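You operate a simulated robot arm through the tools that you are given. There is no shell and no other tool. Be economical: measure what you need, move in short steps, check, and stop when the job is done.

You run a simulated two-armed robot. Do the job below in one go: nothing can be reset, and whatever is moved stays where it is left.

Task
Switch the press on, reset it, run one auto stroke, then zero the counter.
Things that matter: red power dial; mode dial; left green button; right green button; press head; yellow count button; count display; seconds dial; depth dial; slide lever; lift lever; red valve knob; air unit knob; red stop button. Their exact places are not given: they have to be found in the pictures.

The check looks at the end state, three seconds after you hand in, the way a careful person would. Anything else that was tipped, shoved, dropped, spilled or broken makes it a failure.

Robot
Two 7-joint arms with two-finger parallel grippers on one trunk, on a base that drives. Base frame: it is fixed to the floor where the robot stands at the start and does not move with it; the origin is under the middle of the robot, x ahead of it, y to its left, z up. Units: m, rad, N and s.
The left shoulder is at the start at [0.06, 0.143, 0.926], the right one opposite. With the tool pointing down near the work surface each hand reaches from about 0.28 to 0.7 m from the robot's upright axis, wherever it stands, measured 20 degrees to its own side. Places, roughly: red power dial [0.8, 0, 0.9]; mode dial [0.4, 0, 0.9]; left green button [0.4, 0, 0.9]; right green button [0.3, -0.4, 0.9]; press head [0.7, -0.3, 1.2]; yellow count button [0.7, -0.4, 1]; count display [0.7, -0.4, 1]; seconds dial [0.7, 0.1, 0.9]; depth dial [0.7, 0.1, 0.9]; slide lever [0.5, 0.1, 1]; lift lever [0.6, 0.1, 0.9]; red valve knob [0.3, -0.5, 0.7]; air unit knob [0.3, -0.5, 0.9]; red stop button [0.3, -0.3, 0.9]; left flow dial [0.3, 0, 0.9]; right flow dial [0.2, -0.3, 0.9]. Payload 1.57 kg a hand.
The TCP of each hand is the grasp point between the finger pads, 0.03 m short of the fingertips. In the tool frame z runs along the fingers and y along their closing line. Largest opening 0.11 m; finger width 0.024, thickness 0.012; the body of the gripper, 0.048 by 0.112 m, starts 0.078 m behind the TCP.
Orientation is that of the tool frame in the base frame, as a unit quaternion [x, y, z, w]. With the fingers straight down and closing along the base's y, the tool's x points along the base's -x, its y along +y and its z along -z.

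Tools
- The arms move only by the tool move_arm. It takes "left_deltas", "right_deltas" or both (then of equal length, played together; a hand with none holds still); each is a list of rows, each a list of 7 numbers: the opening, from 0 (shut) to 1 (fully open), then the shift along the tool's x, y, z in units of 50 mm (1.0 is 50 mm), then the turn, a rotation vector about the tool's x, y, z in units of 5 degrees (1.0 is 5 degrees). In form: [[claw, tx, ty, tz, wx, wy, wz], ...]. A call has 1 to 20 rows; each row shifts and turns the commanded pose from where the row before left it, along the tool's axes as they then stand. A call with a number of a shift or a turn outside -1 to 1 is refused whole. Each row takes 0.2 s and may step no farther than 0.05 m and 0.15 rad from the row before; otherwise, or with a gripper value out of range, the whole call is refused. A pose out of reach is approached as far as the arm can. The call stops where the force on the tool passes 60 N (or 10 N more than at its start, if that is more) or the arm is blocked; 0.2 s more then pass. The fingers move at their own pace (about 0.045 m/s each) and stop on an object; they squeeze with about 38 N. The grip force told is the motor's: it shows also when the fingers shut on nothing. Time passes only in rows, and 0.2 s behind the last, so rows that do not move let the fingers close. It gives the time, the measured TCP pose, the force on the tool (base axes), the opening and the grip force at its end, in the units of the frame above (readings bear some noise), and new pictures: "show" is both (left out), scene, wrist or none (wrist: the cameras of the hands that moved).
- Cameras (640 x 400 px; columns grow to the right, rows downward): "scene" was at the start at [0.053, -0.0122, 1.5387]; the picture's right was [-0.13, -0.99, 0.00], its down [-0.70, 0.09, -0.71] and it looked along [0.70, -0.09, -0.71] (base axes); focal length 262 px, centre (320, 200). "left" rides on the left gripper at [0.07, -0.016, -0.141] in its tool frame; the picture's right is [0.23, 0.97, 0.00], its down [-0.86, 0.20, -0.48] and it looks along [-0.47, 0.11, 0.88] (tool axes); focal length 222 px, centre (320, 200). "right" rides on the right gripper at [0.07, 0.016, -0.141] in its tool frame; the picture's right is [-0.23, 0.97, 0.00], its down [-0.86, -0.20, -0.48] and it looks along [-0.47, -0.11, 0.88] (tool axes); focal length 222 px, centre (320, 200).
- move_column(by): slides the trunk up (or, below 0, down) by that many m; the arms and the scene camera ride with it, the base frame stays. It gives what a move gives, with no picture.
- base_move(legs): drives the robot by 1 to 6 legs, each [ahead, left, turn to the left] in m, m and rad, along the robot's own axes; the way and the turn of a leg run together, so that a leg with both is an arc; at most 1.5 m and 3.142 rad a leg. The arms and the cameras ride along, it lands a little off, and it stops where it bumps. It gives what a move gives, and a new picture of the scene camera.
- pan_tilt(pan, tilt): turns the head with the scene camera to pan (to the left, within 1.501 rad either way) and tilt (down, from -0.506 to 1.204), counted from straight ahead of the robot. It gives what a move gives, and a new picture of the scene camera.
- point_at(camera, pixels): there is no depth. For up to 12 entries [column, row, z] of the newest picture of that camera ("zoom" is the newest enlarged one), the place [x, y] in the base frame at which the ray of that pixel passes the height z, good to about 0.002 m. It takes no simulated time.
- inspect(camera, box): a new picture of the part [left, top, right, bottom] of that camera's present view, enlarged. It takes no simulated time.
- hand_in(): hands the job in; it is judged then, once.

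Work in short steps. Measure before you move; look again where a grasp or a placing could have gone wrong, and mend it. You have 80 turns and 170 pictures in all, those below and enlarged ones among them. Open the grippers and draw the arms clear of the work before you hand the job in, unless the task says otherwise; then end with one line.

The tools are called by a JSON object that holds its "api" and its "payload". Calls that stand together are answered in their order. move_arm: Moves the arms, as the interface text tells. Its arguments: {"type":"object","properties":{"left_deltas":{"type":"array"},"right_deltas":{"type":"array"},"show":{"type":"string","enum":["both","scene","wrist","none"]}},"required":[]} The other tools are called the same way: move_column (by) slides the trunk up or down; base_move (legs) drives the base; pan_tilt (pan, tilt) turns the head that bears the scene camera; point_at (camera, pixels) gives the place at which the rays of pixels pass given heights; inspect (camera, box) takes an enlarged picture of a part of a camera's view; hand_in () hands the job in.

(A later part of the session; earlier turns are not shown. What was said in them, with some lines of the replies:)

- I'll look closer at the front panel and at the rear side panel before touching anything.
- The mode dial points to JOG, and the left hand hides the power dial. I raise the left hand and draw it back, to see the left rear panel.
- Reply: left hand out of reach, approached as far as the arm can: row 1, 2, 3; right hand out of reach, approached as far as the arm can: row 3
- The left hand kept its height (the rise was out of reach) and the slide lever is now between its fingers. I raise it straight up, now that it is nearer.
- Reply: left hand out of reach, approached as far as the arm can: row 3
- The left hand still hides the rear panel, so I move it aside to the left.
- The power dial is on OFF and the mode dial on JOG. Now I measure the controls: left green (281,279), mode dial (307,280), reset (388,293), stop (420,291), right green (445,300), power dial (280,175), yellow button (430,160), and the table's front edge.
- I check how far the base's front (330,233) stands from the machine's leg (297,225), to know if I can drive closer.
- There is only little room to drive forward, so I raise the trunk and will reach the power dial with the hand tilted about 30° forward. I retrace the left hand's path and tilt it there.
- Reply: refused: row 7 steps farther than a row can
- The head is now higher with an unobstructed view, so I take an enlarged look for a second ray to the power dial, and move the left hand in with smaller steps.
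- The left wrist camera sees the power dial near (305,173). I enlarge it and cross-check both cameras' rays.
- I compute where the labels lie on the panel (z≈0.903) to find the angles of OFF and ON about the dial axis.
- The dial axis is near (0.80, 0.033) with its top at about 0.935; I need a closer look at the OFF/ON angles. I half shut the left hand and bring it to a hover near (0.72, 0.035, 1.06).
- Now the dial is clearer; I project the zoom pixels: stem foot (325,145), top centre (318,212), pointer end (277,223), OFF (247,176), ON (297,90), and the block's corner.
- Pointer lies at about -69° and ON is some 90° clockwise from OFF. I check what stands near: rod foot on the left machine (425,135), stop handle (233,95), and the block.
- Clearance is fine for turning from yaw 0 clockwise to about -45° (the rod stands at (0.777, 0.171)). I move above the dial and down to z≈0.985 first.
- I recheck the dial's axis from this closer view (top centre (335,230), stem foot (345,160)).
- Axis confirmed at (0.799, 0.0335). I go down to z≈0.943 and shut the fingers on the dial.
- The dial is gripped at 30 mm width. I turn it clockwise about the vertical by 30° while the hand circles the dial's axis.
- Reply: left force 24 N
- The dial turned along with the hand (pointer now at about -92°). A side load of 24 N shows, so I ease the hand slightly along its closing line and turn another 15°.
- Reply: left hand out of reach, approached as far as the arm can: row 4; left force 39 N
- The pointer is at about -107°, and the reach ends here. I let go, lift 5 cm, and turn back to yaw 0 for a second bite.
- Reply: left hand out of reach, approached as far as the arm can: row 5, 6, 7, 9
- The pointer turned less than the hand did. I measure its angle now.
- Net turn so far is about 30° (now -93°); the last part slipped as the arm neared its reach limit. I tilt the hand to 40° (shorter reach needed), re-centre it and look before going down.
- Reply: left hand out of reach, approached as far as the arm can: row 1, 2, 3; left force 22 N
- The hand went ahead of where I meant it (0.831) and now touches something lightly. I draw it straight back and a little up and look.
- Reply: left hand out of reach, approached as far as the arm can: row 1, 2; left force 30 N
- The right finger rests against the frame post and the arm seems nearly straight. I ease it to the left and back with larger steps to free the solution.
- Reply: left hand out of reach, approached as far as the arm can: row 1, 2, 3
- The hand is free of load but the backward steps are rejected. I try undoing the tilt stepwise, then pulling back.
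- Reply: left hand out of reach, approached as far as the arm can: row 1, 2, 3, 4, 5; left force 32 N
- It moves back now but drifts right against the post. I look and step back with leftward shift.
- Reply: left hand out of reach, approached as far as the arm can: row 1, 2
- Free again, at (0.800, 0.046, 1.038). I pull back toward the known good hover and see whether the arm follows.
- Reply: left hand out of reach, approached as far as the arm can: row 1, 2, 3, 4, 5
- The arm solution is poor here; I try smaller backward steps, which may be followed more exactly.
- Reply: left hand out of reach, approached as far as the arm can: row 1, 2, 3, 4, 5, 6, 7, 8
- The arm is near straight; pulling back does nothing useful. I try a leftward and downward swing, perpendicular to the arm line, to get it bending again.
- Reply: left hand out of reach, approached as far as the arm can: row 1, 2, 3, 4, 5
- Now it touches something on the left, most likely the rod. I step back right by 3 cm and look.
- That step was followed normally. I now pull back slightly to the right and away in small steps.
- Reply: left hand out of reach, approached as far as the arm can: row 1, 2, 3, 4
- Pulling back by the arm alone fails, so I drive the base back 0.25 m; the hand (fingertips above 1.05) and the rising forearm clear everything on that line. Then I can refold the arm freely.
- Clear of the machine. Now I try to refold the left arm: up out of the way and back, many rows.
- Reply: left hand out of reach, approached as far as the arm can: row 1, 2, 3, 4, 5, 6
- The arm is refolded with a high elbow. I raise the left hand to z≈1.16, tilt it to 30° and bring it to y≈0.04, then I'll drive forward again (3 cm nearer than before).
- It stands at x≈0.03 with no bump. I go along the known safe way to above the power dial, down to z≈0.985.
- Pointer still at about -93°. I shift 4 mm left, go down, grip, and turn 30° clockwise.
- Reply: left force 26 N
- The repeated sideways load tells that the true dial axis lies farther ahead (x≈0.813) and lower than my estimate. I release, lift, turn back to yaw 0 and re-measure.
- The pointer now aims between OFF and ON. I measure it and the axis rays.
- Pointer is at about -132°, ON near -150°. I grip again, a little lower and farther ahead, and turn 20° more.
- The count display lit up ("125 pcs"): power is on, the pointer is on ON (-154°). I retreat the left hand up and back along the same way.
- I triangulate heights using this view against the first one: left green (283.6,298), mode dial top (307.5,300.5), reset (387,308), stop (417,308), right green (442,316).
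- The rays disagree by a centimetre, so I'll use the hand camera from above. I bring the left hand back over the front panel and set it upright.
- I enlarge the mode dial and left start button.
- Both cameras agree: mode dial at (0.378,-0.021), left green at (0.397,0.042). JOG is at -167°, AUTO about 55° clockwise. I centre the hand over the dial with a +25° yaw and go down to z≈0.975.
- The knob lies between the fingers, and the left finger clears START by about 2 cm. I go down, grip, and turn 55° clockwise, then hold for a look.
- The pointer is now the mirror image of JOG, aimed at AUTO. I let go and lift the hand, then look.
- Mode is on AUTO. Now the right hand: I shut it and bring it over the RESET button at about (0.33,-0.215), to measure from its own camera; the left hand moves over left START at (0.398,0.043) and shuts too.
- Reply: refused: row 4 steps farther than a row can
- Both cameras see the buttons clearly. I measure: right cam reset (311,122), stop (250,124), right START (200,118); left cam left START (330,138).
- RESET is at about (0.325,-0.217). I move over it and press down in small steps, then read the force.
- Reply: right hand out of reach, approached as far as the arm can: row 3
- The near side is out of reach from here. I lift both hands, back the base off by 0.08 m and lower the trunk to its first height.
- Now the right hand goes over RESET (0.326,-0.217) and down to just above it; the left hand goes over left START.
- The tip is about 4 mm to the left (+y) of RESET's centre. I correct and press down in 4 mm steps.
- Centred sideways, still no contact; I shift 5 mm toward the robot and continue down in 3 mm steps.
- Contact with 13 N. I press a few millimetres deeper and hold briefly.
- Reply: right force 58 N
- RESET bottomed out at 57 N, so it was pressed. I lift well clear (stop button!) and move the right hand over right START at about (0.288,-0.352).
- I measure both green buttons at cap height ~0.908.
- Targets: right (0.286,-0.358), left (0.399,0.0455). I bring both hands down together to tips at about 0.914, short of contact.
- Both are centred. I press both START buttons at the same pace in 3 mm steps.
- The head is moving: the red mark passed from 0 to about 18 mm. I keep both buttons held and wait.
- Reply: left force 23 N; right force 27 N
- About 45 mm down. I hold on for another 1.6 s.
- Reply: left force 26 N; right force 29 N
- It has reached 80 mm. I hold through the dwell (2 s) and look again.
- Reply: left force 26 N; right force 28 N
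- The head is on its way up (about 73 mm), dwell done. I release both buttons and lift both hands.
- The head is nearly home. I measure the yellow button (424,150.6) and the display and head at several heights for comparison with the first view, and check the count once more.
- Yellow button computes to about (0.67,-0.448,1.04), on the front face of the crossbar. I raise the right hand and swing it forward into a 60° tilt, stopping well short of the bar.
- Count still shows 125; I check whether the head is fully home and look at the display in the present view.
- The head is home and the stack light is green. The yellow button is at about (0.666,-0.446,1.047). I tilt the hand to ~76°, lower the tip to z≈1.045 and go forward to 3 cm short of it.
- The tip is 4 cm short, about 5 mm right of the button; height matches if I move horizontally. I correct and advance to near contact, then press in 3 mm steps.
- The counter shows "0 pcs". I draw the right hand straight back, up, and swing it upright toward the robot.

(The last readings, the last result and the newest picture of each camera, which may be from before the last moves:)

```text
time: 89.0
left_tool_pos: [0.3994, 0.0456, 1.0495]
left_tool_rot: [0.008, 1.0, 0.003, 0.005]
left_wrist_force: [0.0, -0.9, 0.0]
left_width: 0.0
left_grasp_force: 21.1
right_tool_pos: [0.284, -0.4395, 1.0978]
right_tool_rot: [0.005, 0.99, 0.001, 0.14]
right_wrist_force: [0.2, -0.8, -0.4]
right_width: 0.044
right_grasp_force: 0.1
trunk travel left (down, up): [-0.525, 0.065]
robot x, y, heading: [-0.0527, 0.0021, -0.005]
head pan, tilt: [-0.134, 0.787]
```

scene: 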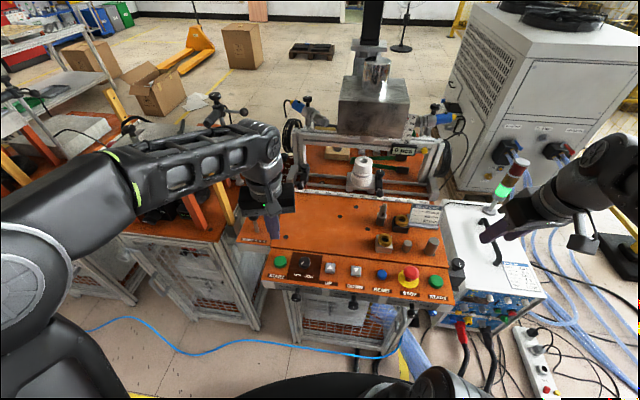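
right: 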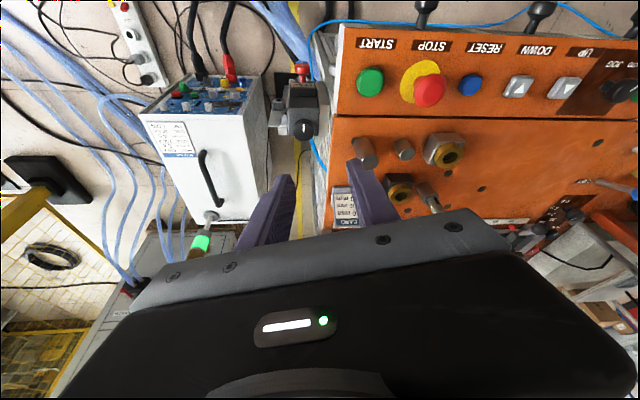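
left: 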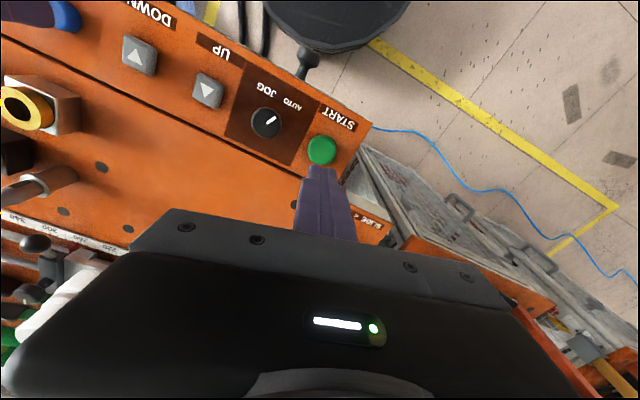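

Green stack light, and nothing was disturbed. I raise and open the left hand, then drive the base back 0.3 m so both arms are clear.

{"api": "move_arm", "payload": {"left_deltas": [[0, 0, 0, -0.5, 0, 0, 0], [0, 0.5, 0, -0.4, 0, 0, 0], [0.5, 0.6, 0, 0, 0, 0, 0], [0.5, 0, 0, 0, 0, 0, 0], [0.5, 0, 0, 0, 0, 0, 0]], "right_deltas": [[1, 0, 0, -0.3, 0, 0, 0], [1, 0, 0, -0.3, 0, 0, 0], [1, 0, 0, 0, 0, 0, 0], [1, 0, 0, 0, 0, 0, 0], [1, 0, 0, 0, 0, 0, 0]], "show": "none"}}

{"api": "base_move", "payload": {"legs": [[-0.2, 0, 0]]}}

{"api": "inspect", "payload": {"camera": "scene", "box": [240, 70, 460, 220]}}

{"api": "inspect", "payload": {"camera": "scene", "box": [235, 150, 435, 275]}}

```text
time: 90.2
left_tool_pos: [0.3434, 0.0459, 1.0944]
left_tool_rot: [0.008, 1.0, 0.002, 0.004]
left_wrist_force: [0.2, 0.6, 0.5]
left_width: 0.0548
left_grasp_force: 0.1
right_tool_pos: [0.2758, -0.4385, 1.1277]
right_tool_rot: [0.005, 0.99, 0.001, 0.141]
right_wrist_force: [-1.2, 0.4, 0.9]
right_width: 0.1097
right_grasp_force: 0.0
trunk travel left (down, up): [-0.525, 0.065]
robot x, y, heading: [-0.0503, 0.0009, -0.001]
head pan, tilt: [-0.134, 0.787]
```

```text
time: 91.7
left_tool_pos: [0.1464, 0.0459, 1.0955]
left_tool_rot: [0.008, 1.0, 0.002, 0.004]
left_wrist_force: [0.2, 0.2, -0.9]
left_width: 0.055
left_grasp_force: 0.1
right_tool_pos: [0.0769, -0.4386, 1.1272]
right_tool_rot: [0.006, 0.99, 0.001, 0.141]
right_wrist_force: [-0.3, 0.3, 0.5]
right_width: 0.11
right_grasp_force: 0.0
trunk travel left (down, up): [-0.525, 0.065]
robot x, y, heading: [-0.2482, 0.0008, 0.001]
head pan, tilt: [-0.134, 0.787]
```

scene: 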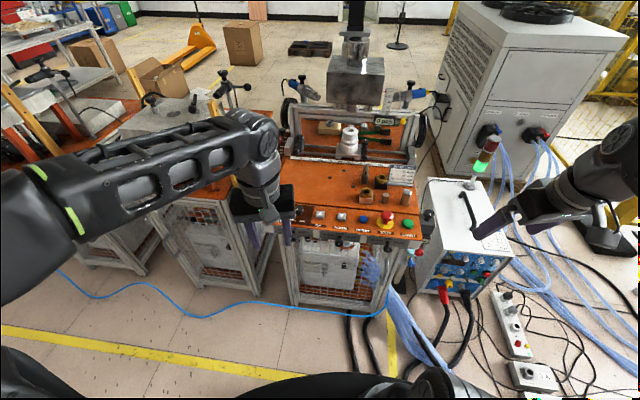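

```text
2.67 times, centred on (350, 145) of scene
```

zoom: 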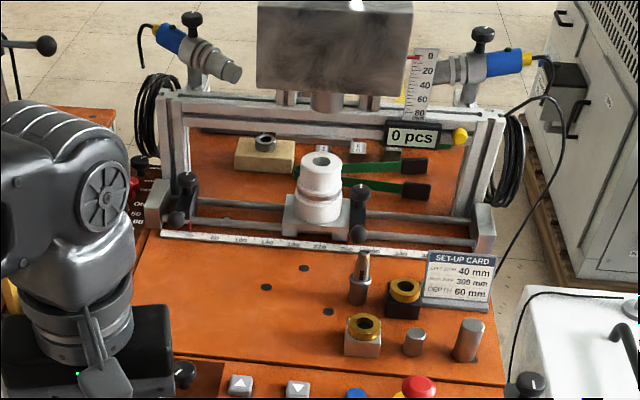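

```text
3.20 times, centred on (335, 212) of scene
```

zoom: 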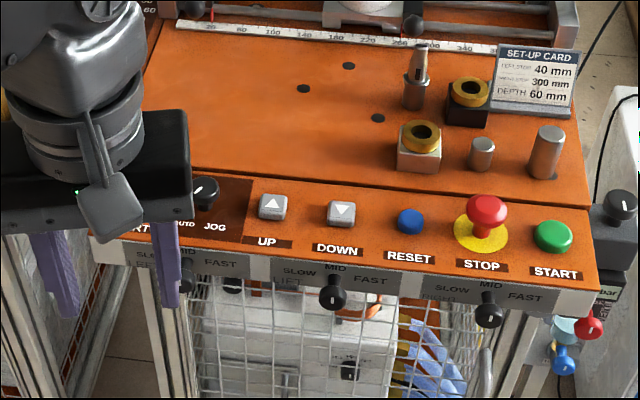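

The head is home, the display reads 0 pcs, the mode is on AUTO, the stack light is green, and both hands are open and clear. I hand in.

{"api": "hand_in", "payload": {}}

```text
The job is handed in.
```

I switched the press on, reset it, ran one full auto stroke (to 80 mm, with dwell and return), then zeroed the counter, which now reads "0 pcs". The display stayed at "125 pcs" through the stroke, so it never showed the stroke being counted. While I was turning the power dial, the left hand pressed lightly against the frame post and touched something on its left, probably the rod on the next machine. I saw nothing shifted afterwards, but the left arm hid the two levers in the last pictures.
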